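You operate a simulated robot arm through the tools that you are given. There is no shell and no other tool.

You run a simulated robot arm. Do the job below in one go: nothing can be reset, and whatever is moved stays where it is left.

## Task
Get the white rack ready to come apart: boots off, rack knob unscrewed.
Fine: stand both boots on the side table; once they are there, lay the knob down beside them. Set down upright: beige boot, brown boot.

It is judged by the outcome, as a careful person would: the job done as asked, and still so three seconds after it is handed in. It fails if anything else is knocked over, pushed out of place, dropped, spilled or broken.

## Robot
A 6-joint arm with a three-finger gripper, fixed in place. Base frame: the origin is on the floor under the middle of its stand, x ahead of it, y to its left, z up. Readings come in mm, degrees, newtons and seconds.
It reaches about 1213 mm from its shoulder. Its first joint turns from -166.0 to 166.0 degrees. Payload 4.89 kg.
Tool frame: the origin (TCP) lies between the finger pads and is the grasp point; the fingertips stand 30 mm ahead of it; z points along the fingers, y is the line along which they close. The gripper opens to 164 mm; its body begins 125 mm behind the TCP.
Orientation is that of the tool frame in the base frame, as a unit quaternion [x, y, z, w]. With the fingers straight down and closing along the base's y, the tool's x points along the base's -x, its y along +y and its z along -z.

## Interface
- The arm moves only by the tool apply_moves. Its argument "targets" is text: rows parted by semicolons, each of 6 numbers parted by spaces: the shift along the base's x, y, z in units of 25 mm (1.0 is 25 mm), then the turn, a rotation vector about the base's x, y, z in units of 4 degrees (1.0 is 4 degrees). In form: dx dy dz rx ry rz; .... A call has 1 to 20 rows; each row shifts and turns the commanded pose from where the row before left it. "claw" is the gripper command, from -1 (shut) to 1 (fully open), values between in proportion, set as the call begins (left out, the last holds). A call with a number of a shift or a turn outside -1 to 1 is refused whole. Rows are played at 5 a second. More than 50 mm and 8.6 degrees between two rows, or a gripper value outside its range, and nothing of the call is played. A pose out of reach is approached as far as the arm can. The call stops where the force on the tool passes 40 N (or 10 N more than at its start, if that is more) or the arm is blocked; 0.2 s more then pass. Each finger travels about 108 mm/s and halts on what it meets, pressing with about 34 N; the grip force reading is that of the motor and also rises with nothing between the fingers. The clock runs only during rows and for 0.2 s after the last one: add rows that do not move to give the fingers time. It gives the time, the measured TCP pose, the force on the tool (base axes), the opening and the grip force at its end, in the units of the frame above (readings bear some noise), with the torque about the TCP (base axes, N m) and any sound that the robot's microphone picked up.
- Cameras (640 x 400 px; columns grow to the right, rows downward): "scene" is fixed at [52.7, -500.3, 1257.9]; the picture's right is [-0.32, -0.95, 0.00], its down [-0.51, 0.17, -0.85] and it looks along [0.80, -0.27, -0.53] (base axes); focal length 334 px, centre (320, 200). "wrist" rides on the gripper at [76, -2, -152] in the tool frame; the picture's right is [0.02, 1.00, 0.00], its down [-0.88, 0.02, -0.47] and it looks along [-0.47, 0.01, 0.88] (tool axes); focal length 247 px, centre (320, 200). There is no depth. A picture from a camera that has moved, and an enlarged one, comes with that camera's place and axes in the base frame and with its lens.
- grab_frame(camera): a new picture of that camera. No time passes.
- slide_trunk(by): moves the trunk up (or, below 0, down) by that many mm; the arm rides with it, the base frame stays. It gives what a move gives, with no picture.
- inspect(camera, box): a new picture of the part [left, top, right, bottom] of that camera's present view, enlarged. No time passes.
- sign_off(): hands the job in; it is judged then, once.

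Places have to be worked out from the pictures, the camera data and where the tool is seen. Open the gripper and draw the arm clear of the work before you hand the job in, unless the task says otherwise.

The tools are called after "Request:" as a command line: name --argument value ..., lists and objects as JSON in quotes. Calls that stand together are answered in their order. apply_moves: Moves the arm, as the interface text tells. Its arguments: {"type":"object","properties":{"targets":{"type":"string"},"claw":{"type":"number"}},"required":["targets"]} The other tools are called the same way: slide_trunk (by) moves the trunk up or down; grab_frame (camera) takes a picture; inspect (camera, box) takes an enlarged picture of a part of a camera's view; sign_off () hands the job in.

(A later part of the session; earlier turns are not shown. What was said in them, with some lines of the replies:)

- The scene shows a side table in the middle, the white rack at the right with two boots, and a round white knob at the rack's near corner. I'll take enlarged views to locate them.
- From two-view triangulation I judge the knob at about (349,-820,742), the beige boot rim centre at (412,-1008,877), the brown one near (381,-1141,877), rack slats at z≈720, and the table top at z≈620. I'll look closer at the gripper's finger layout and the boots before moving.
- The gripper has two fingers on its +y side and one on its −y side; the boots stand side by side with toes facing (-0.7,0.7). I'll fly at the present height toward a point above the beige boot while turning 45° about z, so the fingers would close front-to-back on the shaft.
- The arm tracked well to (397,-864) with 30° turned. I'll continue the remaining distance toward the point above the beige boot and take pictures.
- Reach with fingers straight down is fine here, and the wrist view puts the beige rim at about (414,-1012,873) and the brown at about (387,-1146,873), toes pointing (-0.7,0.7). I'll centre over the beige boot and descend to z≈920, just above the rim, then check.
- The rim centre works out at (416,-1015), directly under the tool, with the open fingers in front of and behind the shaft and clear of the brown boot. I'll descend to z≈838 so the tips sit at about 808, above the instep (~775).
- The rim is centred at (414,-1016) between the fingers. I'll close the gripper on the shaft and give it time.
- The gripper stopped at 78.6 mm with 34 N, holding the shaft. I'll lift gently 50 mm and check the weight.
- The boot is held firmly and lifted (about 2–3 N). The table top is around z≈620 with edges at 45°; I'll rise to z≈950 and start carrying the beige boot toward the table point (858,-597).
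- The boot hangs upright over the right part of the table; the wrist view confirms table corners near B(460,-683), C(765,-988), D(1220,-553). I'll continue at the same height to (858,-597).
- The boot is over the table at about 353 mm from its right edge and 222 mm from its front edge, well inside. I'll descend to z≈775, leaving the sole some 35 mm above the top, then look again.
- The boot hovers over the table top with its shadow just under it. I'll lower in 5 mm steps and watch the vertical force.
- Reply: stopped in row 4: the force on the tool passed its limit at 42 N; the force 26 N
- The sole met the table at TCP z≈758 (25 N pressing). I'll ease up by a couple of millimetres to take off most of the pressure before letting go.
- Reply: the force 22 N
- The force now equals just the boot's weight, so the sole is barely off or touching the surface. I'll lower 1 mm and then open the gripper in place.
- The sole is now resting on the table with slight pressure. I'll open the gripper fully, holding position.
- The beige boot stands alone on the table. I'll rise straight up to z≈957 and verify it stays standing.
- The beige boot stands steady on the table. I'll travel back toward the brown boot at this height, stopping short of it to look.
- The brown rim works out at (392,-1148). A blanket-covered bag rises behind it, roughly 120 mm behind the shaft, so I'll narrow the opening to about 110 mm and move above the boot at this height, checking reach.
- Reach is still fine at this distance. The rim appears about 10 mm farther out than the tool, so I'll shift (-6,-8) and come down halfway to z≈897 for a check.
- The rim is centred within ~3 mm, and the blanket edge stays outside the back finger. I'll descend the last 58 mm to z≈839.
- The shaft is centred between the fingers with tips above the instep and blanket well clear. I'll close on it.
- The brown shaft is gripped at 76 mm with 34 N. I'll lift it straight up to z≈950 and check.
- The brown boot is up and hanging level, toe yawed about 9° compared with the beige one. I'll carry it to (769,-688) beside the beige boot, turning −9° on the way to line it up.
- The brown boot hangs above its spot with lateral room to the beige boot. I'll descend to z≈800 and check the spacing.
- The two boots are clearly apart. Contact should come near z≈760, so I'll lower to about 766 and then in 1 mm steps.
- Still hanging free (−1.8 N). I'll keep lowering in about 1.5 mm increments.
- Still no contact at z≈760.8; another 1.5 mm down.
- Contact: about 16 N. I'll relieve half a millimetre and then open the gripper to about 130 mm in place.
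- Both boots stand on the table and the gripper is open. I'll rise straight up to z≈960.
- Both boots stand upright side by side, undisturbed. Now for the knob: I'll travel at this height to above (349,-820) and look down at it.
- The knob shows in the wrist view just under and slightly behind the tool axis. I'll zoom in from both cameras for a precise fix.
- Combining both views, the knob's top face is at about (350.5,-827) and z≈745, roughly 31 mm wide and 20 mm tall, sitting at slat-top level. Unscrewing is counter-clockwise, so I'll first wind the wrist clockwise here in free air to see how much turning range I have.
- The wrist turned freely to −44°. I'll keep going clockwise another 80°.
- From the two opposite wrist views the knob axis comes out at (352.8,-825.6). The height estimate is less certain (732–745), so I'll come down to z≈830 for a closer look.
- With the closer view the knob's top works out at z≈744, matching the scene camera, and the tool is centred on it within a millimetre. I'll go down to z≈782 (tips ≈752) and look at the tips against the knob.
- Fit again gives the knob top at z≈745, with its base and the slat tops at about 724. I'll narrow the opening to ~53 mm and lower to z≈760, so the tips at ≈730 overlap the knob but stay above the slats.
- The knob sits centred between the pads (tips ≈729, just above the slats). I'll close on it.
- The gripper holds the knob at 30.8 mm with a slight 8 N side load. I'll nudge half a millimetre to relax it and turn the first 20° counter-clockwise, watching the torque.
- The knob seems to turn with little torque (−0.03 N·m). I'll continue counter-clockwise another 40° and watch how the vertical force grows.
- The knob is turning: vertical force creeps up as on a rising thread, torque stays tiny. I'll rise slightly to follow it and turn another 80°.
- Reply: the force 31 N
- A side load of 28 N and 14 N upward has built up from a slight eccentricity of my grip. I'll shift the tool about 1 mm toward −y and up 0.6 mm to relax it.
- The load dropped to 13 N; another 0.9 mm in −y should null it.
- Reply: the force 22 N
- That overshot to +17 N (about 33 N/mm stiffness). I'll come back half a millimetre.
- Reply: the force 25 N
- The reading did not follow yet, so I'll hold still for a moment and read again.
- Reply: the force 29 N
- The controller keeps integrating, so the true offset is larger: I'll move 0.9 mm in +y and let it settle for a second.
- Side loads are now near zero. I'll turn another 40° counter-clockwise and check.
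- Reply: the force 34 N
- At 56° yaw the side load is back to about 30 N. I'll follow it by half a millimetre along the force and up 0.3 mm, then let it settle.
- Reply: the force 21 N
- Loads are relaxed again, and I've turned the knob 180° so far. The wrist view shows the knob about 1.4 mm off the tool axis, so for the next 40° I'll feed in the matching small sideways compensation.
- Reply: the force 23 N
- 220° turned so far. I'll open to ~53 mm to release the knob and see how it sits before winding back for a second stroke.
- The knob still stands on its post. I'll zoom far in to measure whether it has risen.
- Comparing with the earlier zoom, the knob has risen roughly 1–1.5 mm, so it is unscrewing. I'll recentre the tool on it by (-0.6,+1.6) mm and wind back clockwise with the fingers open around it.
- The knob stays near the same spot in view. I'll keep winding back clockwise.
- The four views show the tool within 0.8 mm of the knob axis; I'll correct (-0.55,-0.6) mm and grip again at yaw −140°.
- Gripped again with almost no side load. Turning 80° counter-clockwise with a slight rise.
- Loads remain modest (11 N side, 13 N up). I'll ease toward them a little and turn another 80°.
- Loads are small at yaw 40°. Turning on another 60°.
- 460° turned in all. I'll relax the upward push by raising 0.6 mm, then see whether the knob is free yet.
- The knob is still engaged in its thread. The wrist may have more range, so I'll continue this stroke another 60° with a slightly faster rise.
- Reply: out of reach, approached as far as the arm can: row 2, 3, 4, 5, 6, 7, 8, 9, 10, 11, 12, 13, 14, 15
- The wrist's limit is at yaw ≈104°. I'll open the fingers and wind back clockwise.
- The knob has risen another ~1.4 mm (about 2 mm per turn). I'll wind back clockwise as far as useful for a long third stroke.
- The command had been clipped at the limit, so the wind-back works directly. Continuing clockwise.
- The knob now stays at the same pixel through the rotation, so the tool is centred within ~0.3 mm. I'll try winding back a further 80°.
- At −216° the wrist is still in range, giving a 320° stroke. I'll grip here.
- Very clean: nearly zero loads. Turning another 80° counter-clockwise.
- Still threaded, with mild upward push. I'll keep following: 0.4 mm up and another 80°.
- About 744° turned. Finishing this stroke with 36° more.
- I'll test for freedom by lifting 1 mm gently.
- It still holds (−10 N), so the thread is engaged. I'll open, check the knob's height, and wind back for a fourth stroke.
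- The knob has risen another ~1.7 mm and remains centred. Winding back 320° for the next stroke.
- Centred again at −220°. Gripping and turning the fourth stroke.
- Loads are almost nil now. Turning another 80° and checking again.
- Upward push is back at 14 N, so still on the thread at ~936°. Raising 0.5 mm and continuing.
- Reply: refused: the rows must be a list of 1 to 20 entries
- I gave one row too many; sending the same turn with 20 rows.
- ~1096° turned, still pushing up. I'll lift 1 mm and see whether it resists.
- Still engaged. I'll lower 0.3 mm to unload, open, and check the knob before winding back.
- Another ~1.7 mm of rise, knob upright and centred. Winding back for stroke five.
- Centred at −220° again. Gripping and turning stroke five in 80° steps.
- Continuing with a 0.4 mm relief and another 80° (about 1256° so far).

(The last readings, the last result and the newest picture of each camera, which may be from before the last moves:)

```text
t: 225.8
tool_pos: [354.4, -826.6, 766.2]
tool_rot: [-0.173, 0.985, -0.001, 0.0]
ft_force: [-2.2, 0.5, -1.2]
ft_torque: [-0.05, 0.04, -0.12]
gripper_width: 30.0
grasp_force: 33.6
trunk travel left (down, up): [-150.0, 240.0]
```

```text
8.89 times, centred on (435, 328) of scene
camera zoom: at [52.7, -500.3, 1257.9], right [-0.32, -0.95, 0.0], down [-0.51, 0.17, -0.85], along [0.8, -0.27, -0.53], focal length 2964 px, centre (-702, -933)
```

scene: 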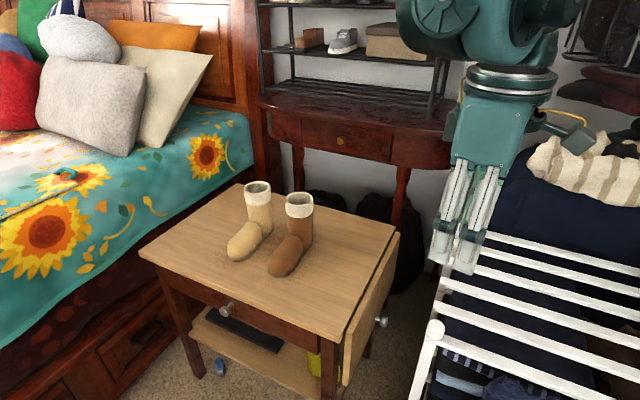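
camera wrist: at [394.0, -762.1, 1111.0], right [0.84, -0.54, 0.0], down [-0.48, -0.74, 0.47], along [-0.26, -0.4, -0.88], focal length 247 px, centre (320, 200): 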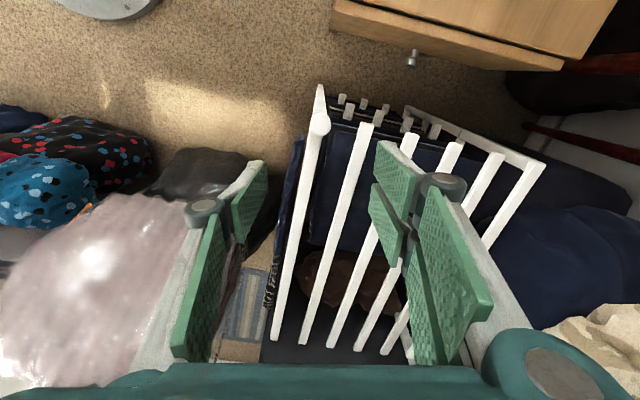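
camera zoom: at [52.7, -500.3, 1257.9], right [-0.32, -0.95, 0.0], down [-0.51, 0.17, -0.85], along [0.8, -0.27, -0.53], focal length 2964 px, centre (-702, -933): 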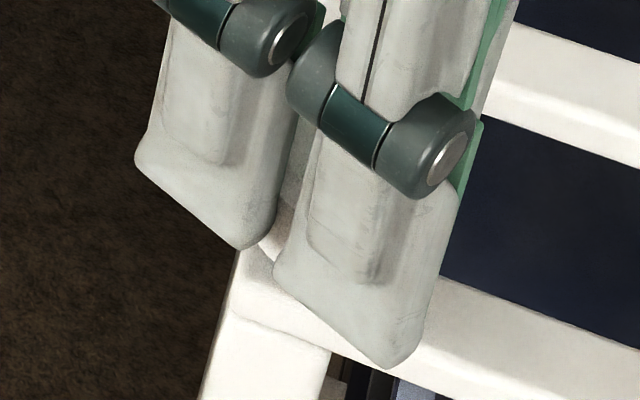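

Behaviour changed: vertical force fell to −1 N. I'll test by lifting 2 mm in small steps.

Request:
apply_moves --targets "0 0 0.02 0 0 0; 0 0 0.02 0 0 0; 0 0 0.02 0 0 0; 0 0 0 0 0 0; 0 0 0 0 0 0"

```text
t: 227.0
tool_pos: [353.3, -826.2, 768.2]
tool_rot: [-0.173, 0.985, 0.0, 0.002]
ft_force: [1.0, 0.0, -0.4]
ft_torque: [0.03, -0.01, -0.01]
gripper_width: 29.9
grasp_force: 34.0
trunk travel left (down, up): [-150.0, 240.0]
```

The knob came up without resistance: it is free of the thread. I'll lift another 15 mm slowly and confirm in the pictures.

Request:
apply_moves --targets "0 0 0.1 0 0 0; 0 0 0.1 0 0 0; 0 0 0.2 0 0 0; 0 0 0.2 0 0 0; 0 0 0 0 0 0"

Request:
inspect --camera "scene" --box '[390, 270, 490, 370]'

Request:
inspect --camera "wrist" --box '[220, 120, 420, 280]'

```text
t: 228.2
tool_pos: [353.5, -826.2, 782.3]
tool_rot: [-0.173, 0.985, -0.001, 0.001]
ft_force: [0.0, -0.2, -0.3]
ft_torque: [-0.01, -0.01, -0.01]
gripper_width: 29.7
grasp_force: 34.4
trunk travel left (down, up): [-150.0, 240.0]
```

```text
4.00 times, centred on (440, 320) of scene
camera zoom: at [52.7, -500.3, 1257.9], right [-0.32, -0.95, 0.0], down [-0.51, 0.17, -0.85], along [0.8, -0.27, -0.53], focal length 1334 px, centre (-160, -280)
```

zoom: 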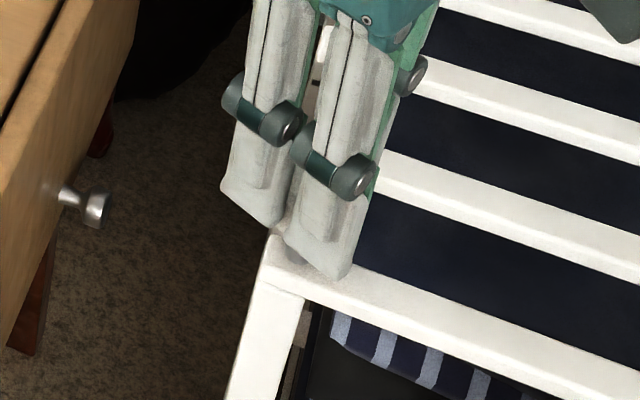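

```text
2.50 times, centred on (320, 200) of wrist
camera zoom: at [282.1, -853.0, 934.6], right [-0.36, 0.93, 0.0], down [0.82, 0.32, 0.47], along [0.44, 0.17, -0.88], focal length 617 px, centre (320, 200)
```

zoom: 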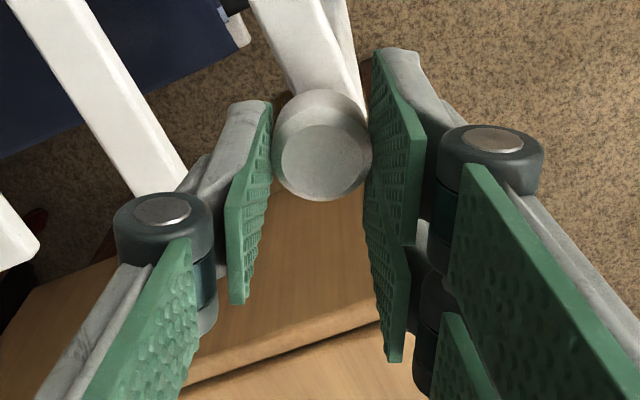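

The knob is out and held in the gripper; the post top is bare. I'll lift higher and look for a threaded stud beneath it.

Request:
apply_moves --targets "0 0 0.5 0 0 0; 0 0 1 0 0 0; 0 0 1 0 0 0; 0 0 1 0 0 0; 0 0 1 0 0 0; 0 0 1 0 0 0; 0 0 0.8 0 0 0; 0 0 0 0 0 0"

Request:
grab_frame --camera "scene"

Request:
inspect --camera "scene" --box '[400, 180, 500, 280]'

Request:
inspect --camera "scene" --box '[400, 290, 480, 370]'

```text
t: 230.0
tool_pos: [353.6, -826.4, 942.5]
tool_rot: [-0.173, 0.985, -0.001, 0.0]
ft_force: [-0.4, -0.2, -0.2]
ft_torque: [-0.04, -0.03, -0.01]
gripper_width: 29.8
grasp_force: 33.5
trunk travel left (down, up): [-150.0, 240.0]
```

```text
taken
```

scene: 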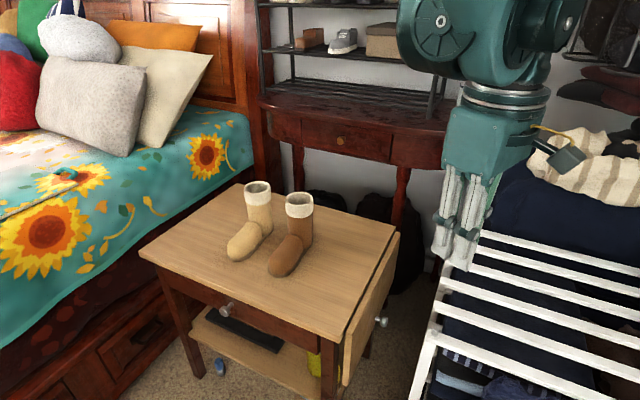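

```text
4.00 times, centred on (450, 230) of scene
camera zoom: at [52.7, -500.3, 1257.9], right [-0.32, -0.95, 0.0], down [-0.51, 0.17, -0.85], along [0.8, -0.27, -0.53], focal length 1334 px, centre (-200, 80)
```

zoom: 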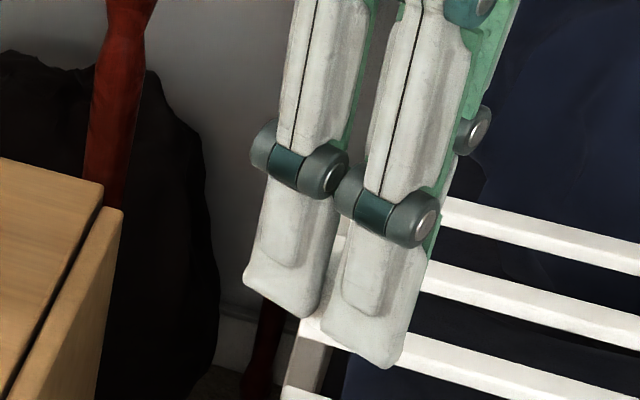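

```text
5.00 times, centred on (440, 330) of scene
camera zoom: at [52.7, -500.3, 1257.9], right [-0.32, -0.95, 0.0], down [-0.51, 0.17, -0.85], along [0.8, -0.27, -0.53], focal length 1667 px, centre (-280, -450)
```

zoom: 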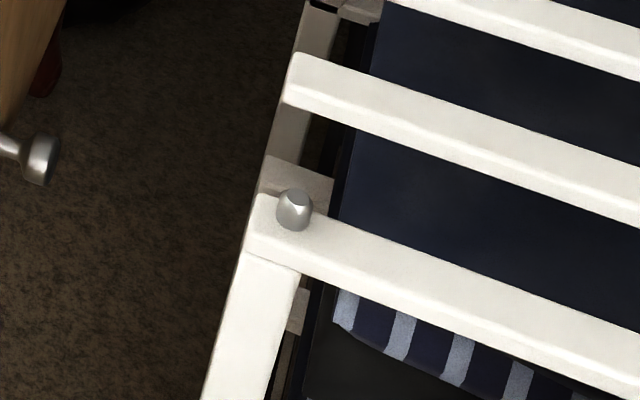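

The stud stays on the post and the knob is a cap with a flat open base, so it can sit base-down. I'll carry it to a free spot on the table right of the brown boot, about (645,-748), turning to 45° yaw so the fingers open parallel to the boots.

Request:
apply_moves --targets "0.5 0.13 0 0 0 0.5; 0.97 0.26 0 0 0 0.5; 0.97 0.26 0 0 0 0.5; 0.97 0.26 0 0 0 0.5; 0.97 0.26 0 0 0 0.5; 0.97 0.26 0 0 0 0.5; 0.97 0.26 0 0 0 0.5; 0.97 0.26 0 0 0 0.5; 0.97 0.26 0 0 0 0.5; 0.97 0.26 0 0 0 0.5; 0.97 0.26 0 0 0 0.5; 0.97 0.26 0 0 0 0.5; 0.5 0.13 0 0 0 0.25; 0 0 0 0 0 0"

Request:
grab_frame --camera "wrist"

Request:
grab_frame --camera "scene"

```text
t: 233.0
tool_pos: [644.6, -748.5, 941.0]
tool_rot: [-0.382, 0.924, -0.001, 0.0]
ft_force: [0.2, -0.1, -0.3]
ft_torque: [0.01, 0.01, 0.0]
gripper_width: 29.4
grasp_force: 33.4
trunk travel left (down, up): [-150.0, 240.0]
```

```text
taken
camera wrist: at [591.3, -802.8, 1092.2], right [-0.72, 0.69, 0.0], down [0.61, 0.64, 0.47], along [0.33, 0.34, -0.88], focal length 247 px, centre (320, 200)
```

wrist: 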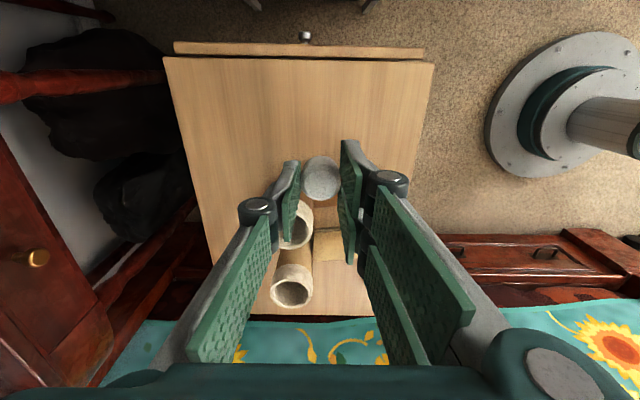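

```text
taken
```

scene: 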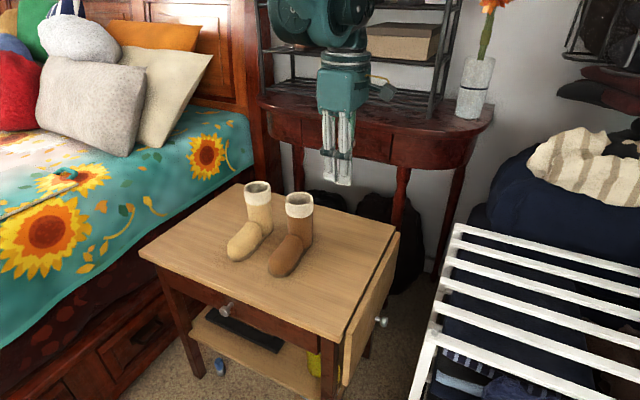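

The landing point projects to clear wood between the brown boot and the table's right edge. I'll descend to z≈720.

Request:
apply_moves --targets "0 0 -0.6 0 0 0; 0 0 -1 0 0 0; 0 0 -1 0 0 0; 0 0 -1 0 0 0; 0 0 -1 0 0 0; 0 0 -1 0 0 0; 0 0 -1 0 0 0; 0 0 -1 0 0 0; 0 0 -0.8 0 0 0; 0 0 -0.4 0 0 0; 0 0 0 0 0 0"

Request:
grab_frame --camera "wrist"

Request:
inspect --camera "scene" --box '[220, 150, 420, 330]'

```text
t: 235.4
tool_pos: [645.3, -748.1, 719.4]
tool_rot: [-0.382, 0.924, -0.001, -0.001]
ft_force: [0.8, 0.2, 0.6]
ft_torque: [0.02, -0.03, -0.05]
gripper_width: 29.5
grasp_force: 33.9
trunk travel left (down, up): [-150.0, 240.0]
```

```text
taken
camera wrist: at [591.7, -802.9, 872.2], right [-0.72, 0.69, 0.0], down [0.61, 0.64, 0.47], along [0.33, 0.34, -0.88], focal length 247 px, centre (320, 200)
```

wrist: 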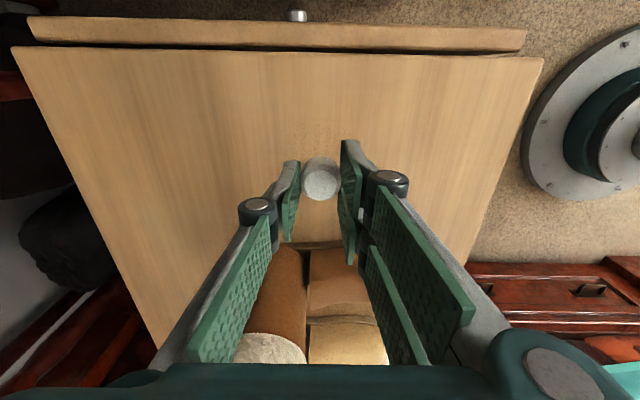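

```text
2.22 times, centred on (320, 240) of scene
camera zoom: at [52.7, -500.3, 1257.9], right [-0.32, -0.95, 0.0], down [-0.51, 0.17, -0.85], along [0.8, -0.27, -0.53], focal length 741 px, centre (320, 111)
```

zoom: 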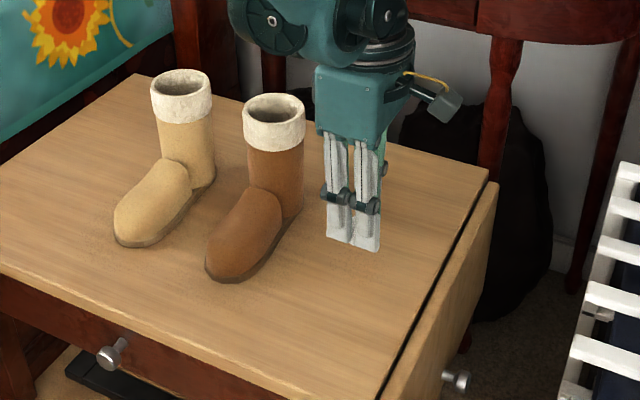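

Good clearance all round. I'll go down to about z≈694 and then creep.

Request:
apply_moves --targets "0 0 -0.4 0 0 0; 0 0 -0.35 0 0 0; 0 0 -0.25 0 0 0; 0 0 0 0 0 0"

Request:
inspect --camera "scene" --box '[300, 210, 370, 290]'

```text
t: 236.4
tool_pos: [644.5, -748.7, 696.0]
tool_rot: [-0.382, 0.924, -0.001, 0.0]
ft_force: [-0.7, 0.5, -0.1]
ft_torque: [0.03, 0.01, -0.03]
gripper_width: 29.9
grasp_force: 33.9
trunk travel left (down, up): [-150.0, 240.0]
```

```text
5.00 times, centred on (335, 250) of scene
camera zoom: at [52.7, -500.3, 1257.9], right [-0.32, -0.95, 0.0], down [-0.51, 0.17, -0.85], along [0.8, -0.27, -0.53], focal length 1667 px, centre (245, -50)
```

zoom: 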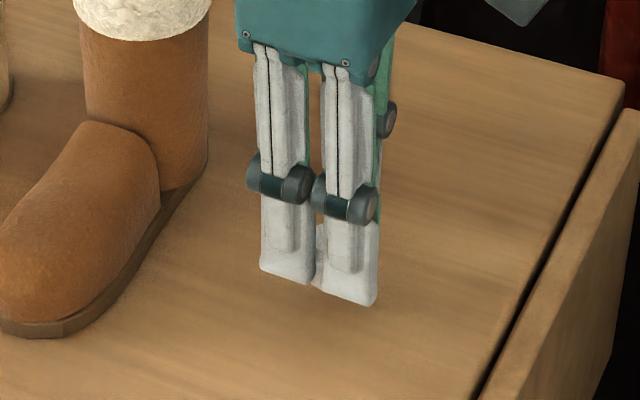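

Still free in the air. Creeping down in 2 mm steps now.

Request:
apply_moves --targets "0 0 -0.08 0 0 0; 0 0 -0.08 0 0 0; 0 0 -0.08 0 0 0; 0 0 0 0 0 0"

```text
t: 237.4
tool_pos: [645.3, -748.8, 689.8]
tool_rot: [-0.381, 0.924, 0.0, 0.0]
ft_force: [0.6, -0.4, -0.8]
ft_torque: [-0.01, -0.01, -0.01]
gripper_width: 29.8
grasp_force: 34.0
trunk travel left (down, up): [-150.0, 240.0]
```

Request:
apply_moves --targets "0 0 -0.08 0 0 0; 0 0 -0.08 0 0 0; 0 0 0 0 0 0"

Request:
inspect --camera "scene" --box '[300, 210, 370, 290]'

```text
t: 238.2
tool_pos: [645.2, -748.6, 685.5]
tool_rot: [-0.382, 0.924, -0.002, 0.0]
ft_force: [-0.3, -0.5, -0.9]
ft_torque: [-0.01, -0.02, 0.03]
gripper_width: 29.5
grasp_force: 34.2
trunk travel left (down, up): [-150.0, 240.0]
```

```text
5.00 times, centred on (335, 250) of scene
camera zoom: at [52.7, -500.3, 1257.9], right [-0.32, -0.95, 0.0], down [-0.51, 0.17, -0.85], along [0.8, -0.27, -0.53], focal length 1667 px, centre (245, -50)
```

zoom: 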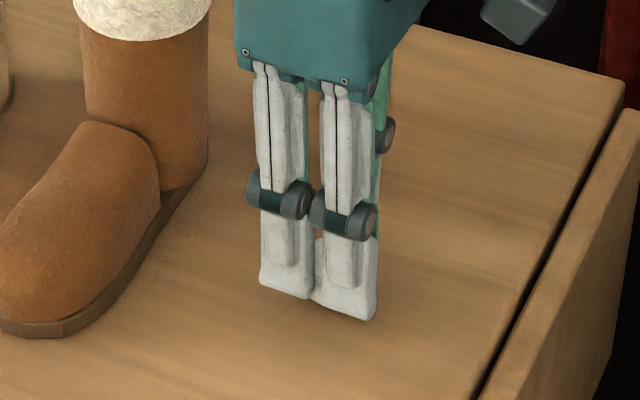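

No contact yet at z≈685.5; two more millimetres at a time.

Request:
apply_moves --targets "0 0 -0.06 0 0 0; 0 0 -0.04 0 0 0; 0 0 0 0 0 0"

```text
t: 239.0
tool_pos: [645.2, -748.2, 683.1]
tool_rot: [-0.381, 0.924, -0.001, 0.001]
ft_force: [0.3, 0.5, -0.4]
ft_torque: [0.0, -0.02, 0.02]
gripper_width: 29.5
grasp_force: 33.8
trunk travel left (down, up): [-150.0, 240.0]
```

Request:
apply_moves --targets "0 0 -0.05 0 0 0; 0 0 -0.03 0 0 0; 0 0 0 0 0 0"

```text
t: 239.8
tool_pos: [645.4, -748.5, 681.6]
tool_rot: [-0.383, 0.924, -0.001, 0.001]
ft_force: [0.4, -0.7, -0.2]
ft_torque: [-0.03, -0.01, 0.01]
gripper_width: 29.6
grasp_force: 34.0
trunk travel left (down, up): [-150.0, 240.0]
```

Request:
apply_moves --targets "0 0 -0.05 0 0 0; 0 0 -0.03 0 0 0; 0 0 0 0 0 0"

Request:
inspect --camera "scene" --box '[300, 210, 370, 290]'

```text
t: 240.6
tool_pos: [644.3, -747.4, 680.3]
tool_rot: [-0.381, 0.924, -0.001, 0.0]
ft_force: [0.4, -0.4, -0.1]
ft_torque: [0.0, 0.01, -0.01]
gripper_width: 29.9
grasp_force: 34.2
trunk travel left (down, up): [-150.0, 240.0]
```

```text
5.00 times, centred on (335, 250) of scene
camera zoom: at [52.7, -500.3, 1257.9], right [-0.32, -0.95, 0.0], down [-0.51, 0.17, -0.85], along [0.8, -0.27, -0.53], focal length 1667 px, centre (245, -50)
```

zoom: 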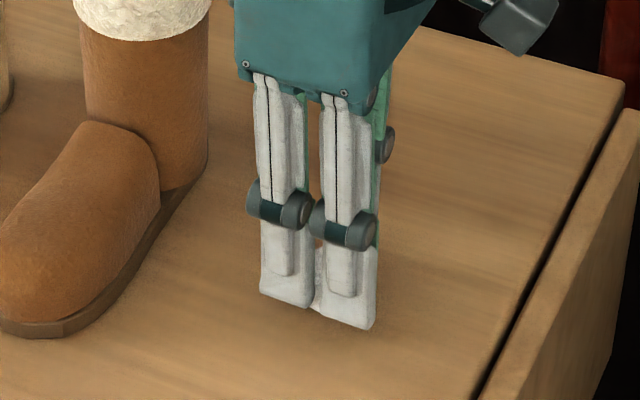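

Still free; continuing down 2 mm per call.

Request:
apply_moves --targets "0 0 -0.04 0 0 0; 0 0 -0.04 0 0 0; 0 0 0 0 0 0"

```text
t: 241.4
tool_pos: [645.1, -747.2, 678.7]
tool_rot: [-0.382, 0.924, -0.001, 0.001]
ft_force: [6.1, -6.7, 27.3]
ft_torque: [-0.17, -0.19, -0.07]
gripper_width: 29.8
grasp_force: 34.0
trunk travel left (down, up): [-150.0, 240.0]
```

Contact at z≈679 (27 N). I'll ease back up about 0.8 mm before releasing.

Request:
apply_moves --targets "0 0 0.03 0 0 0; 0 0 0 0 0 0; 0 0 0 0 0 0"

```text
t: 242.2
tool_pos: [645.1, -747.5, 678.7]
tool_rot: [-0.381, 0.924, -0.001, 0.0]
ft_force: [4.5, -6.1, 18.2]
ft_torque: [-0.2, -0.16, -0.04]
gripper_width: 29.5
grasp_force: 33.6
trunk travel left (down, up): [-150.0, 240.0]
```

Request:
apply_moves --targets "0 0 0.02 0 0 0; 0 0 0 0 0 0; 0 0 0 0 0 0"

```text
t: 243.0
tool_pos: [644.8, -748.2, 677.9]
tool_rot: [-0.382, 0.924, -0.001, 0.0]
ft_force: [-1.0, -0.6, 6.8]
ft_torque: [-0.01, -0.02, 0.0]
gripper_width: 29.5
grasp_force: 33.7
trunk travel left (down, up): [-150.0, 240.0]
```

The knob rests on the table with about 7 N. I'll open the fingers to ~60 mm and look.

Request:
apply_moves --targets "0 0 0 0 0 0; 0 0 0 0 0 0; 0 0 0 0 0 0; 0 0 0 0 0 0" --claw -0.25

Request:
inspect --camera "scene" --box '[220, 150, 420, 330]'

Request:
grab_frame --camera "wrist"

```text
t: 244.0
tool_pos: [645.0, -747.9, 677.8]
tool_rot: [-0.382, 0.924, -0.002, 0.0]
ft_force: [0.4, -1.0, -0.4]
ft_torque: [0.04, 0.02, 0.0]
gripper_width: 61.6
grasp_force: 0.0
trunk travel left (down, up): [-150.0, 240.0]
```

```text
2.22 times, centred on (320, 240) of scene
camera zoom: at [52.7, -500.3, 1257.9], right [-0.32, -0.95, 0.0], down [-0.51, 0.17, -0.85], along [0.8, -0.27, -0.53], focal length 741 px, centre (320, 111)
```

zoom: 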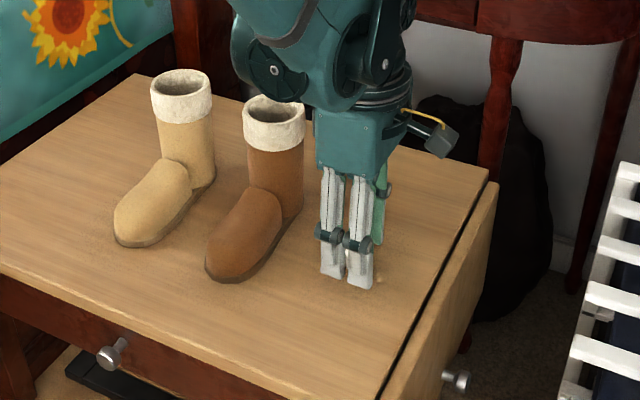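

```text
taken
camera wrist: at [591.4, -802.9, 829.9], right [-0.72, 0.69, 0.0], down [0.61, 0.64, 0.47], along [0.33, 0.34, -0.88], focal length 247 px, centre (320, 200)
```

wrist: 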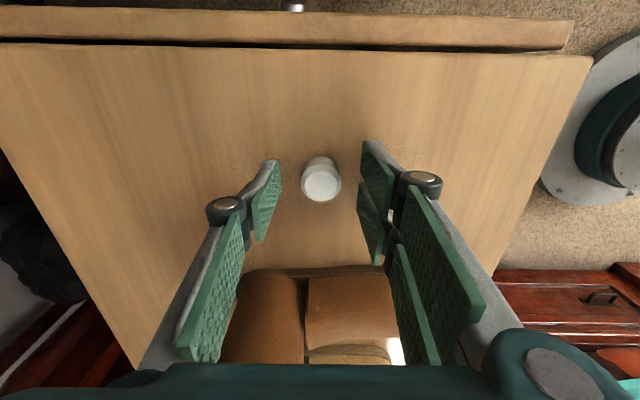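

The knob sits flat on the table, free of the fingers. I'll rise straight up and clear.

Request:
apply_moves --targets "0 0 0.3 0 0 0; 0 0 0.6 0 0 0; 0 0 1 0 0 0; 0 0 1 0 0 0; 0 0 1 0 0 0; 0 0 1 0 0 0; 0 0 1 0 0 0; 0 0 1 0 0 0; 0 0 1 0 0 0; 0 0 1 0 0 0; 0 0 1 0 0 0; 0 0 1 0 0 0"

Request:
grab_frame --camera "wrist"

Request:
grab_frame --camera "scene"

```text
t: 246.6
tool_pos: [645.9, -748.8, 950.8]
tool_rot: [-0.382, 0.924, 0.0, 0.001]
ft_force: [0.5, -0.2, -0.1]
ft_torque: [0.06, 0.07, -0.03]
gripper_width: 61.5
grasp_force: 0.0
trunk travel left (down, up): [-150.0, 240.0]
```

```text
taken
camera wrist: at [592.2, -802.8, 1102.1], right [-0.72, 0.69, 0.0], down [0.61, 0.63, 0.47], along [0.33, 0.34, -0.88], focal length 247 px, centre (320, 200)
```

wrist: 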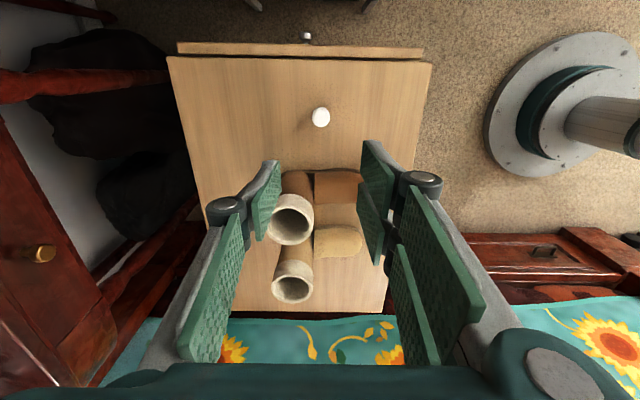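

```text
taken
```

scene: 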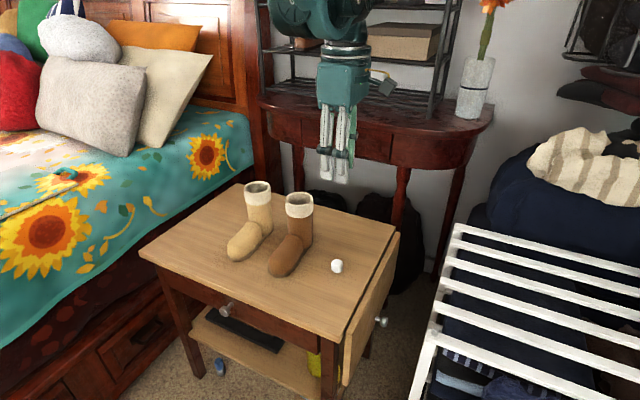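

Everything stands as wanted: both boots upright, the knob lying beside them. I'll open the gripper fully and draw the arm back toward its start position.

Request:
apply_moves --targets "0 0 1 0 0 0; 0 0 1 0 0 0; 0 0 1 0 0 0; -0.5 0.3 0.4 0 0 -0.5; -0.95 0.57 0 0 0 -1; -0.95 0.57 0 0 0 -1; -0.95 0.57 0 0 0 -1; -0.95 0.57 0 0 0 -1; -0.95 0.57 0 0 0 -1; -0.95 0.57 0 0 0 -1; -0.95 0.57 0 0 0 -1; -0.95 0.57 0 0 0 -1; -0.95 0.57 0 0 0 -1; -0.95 0.57 0 0 0 -1; -0.95 0.57 0 0 0 -0.7; -0.5 0.3 0 0 0 0; 0 0 0 0 0 0" --claw 1

Request:
grab_frame --camera "scene"

Request:
inspect --camera "scene" --box '[130, 150, 450, 400]'

Request:
grab_frame --camera "wrist"

```text
t: 250.2
tool_pos: [358.0, -576.1, 1036.8]
tool_rot: [-0.001, 1.0, -0.001, 0.0]
ft_force: [-0.3, 0.8, -0.9]
ft_torque: [-0.03, -0.01, 0.0]
gripper_width: 164.2
grasp_force: 0.0
trunk travel left (down, up): [-150.0, 240.0]
```

```text
taken
```

scene: 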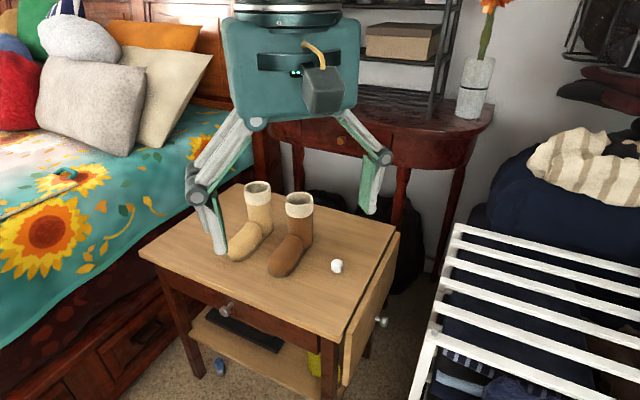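

```text
1.60 times, centred on (290, 275) of scene
camera zoom: at [52.7, -500.3, 1257.9], right [-0.32, -0.95, 0.0], down [-0.51, 0.17, -0.85], along [0.8, -0.27, -0.53], focal length 534 px, centre (368, 80)
```

zoom: 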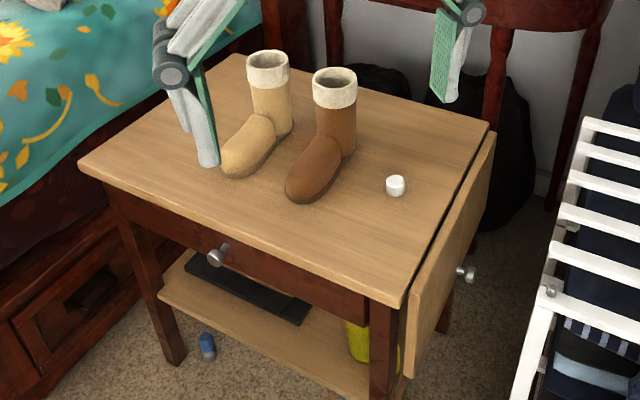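

```text
taken
camera wrist: at [280.9, -577.2, 1187.9], right [-0.02, 1.0, 0.0], down [0.88, 0.02, 0.47], along [0.47, 0.01, -0.88], focal length 247 px, centre (320, 200)
```

wrist: 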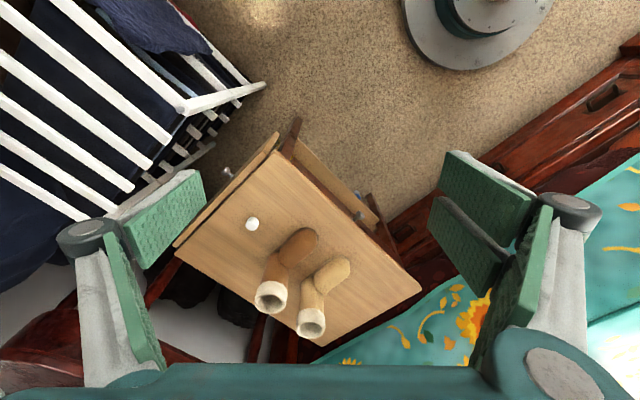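

The rack is bare apart from its stud, both boots stand upright on the side table, and the knob sits beside them. The arm is clear with the gripper open and nothing else has been disturbed, so I'm handing the job in.

Request:
sign_off

```text
The job is handed in.
```

The white rack is ready to come apart: both boots are off it and its knob is unscrewed.

- **Boots:** the beige and brown boots stand upright, side by side, on the side table.
- **Knob:** it took about three and a half turns counter-clockwise to come free. It now sits flat on its base to the right of the brown boot. A metal threaded stud stays in the rack's corner post where the knob was.
- **Surroundings:** the last pictures show nothing else knocked or moved. The arm is back near its starting position, clear of the table and rack, with the gripper open.
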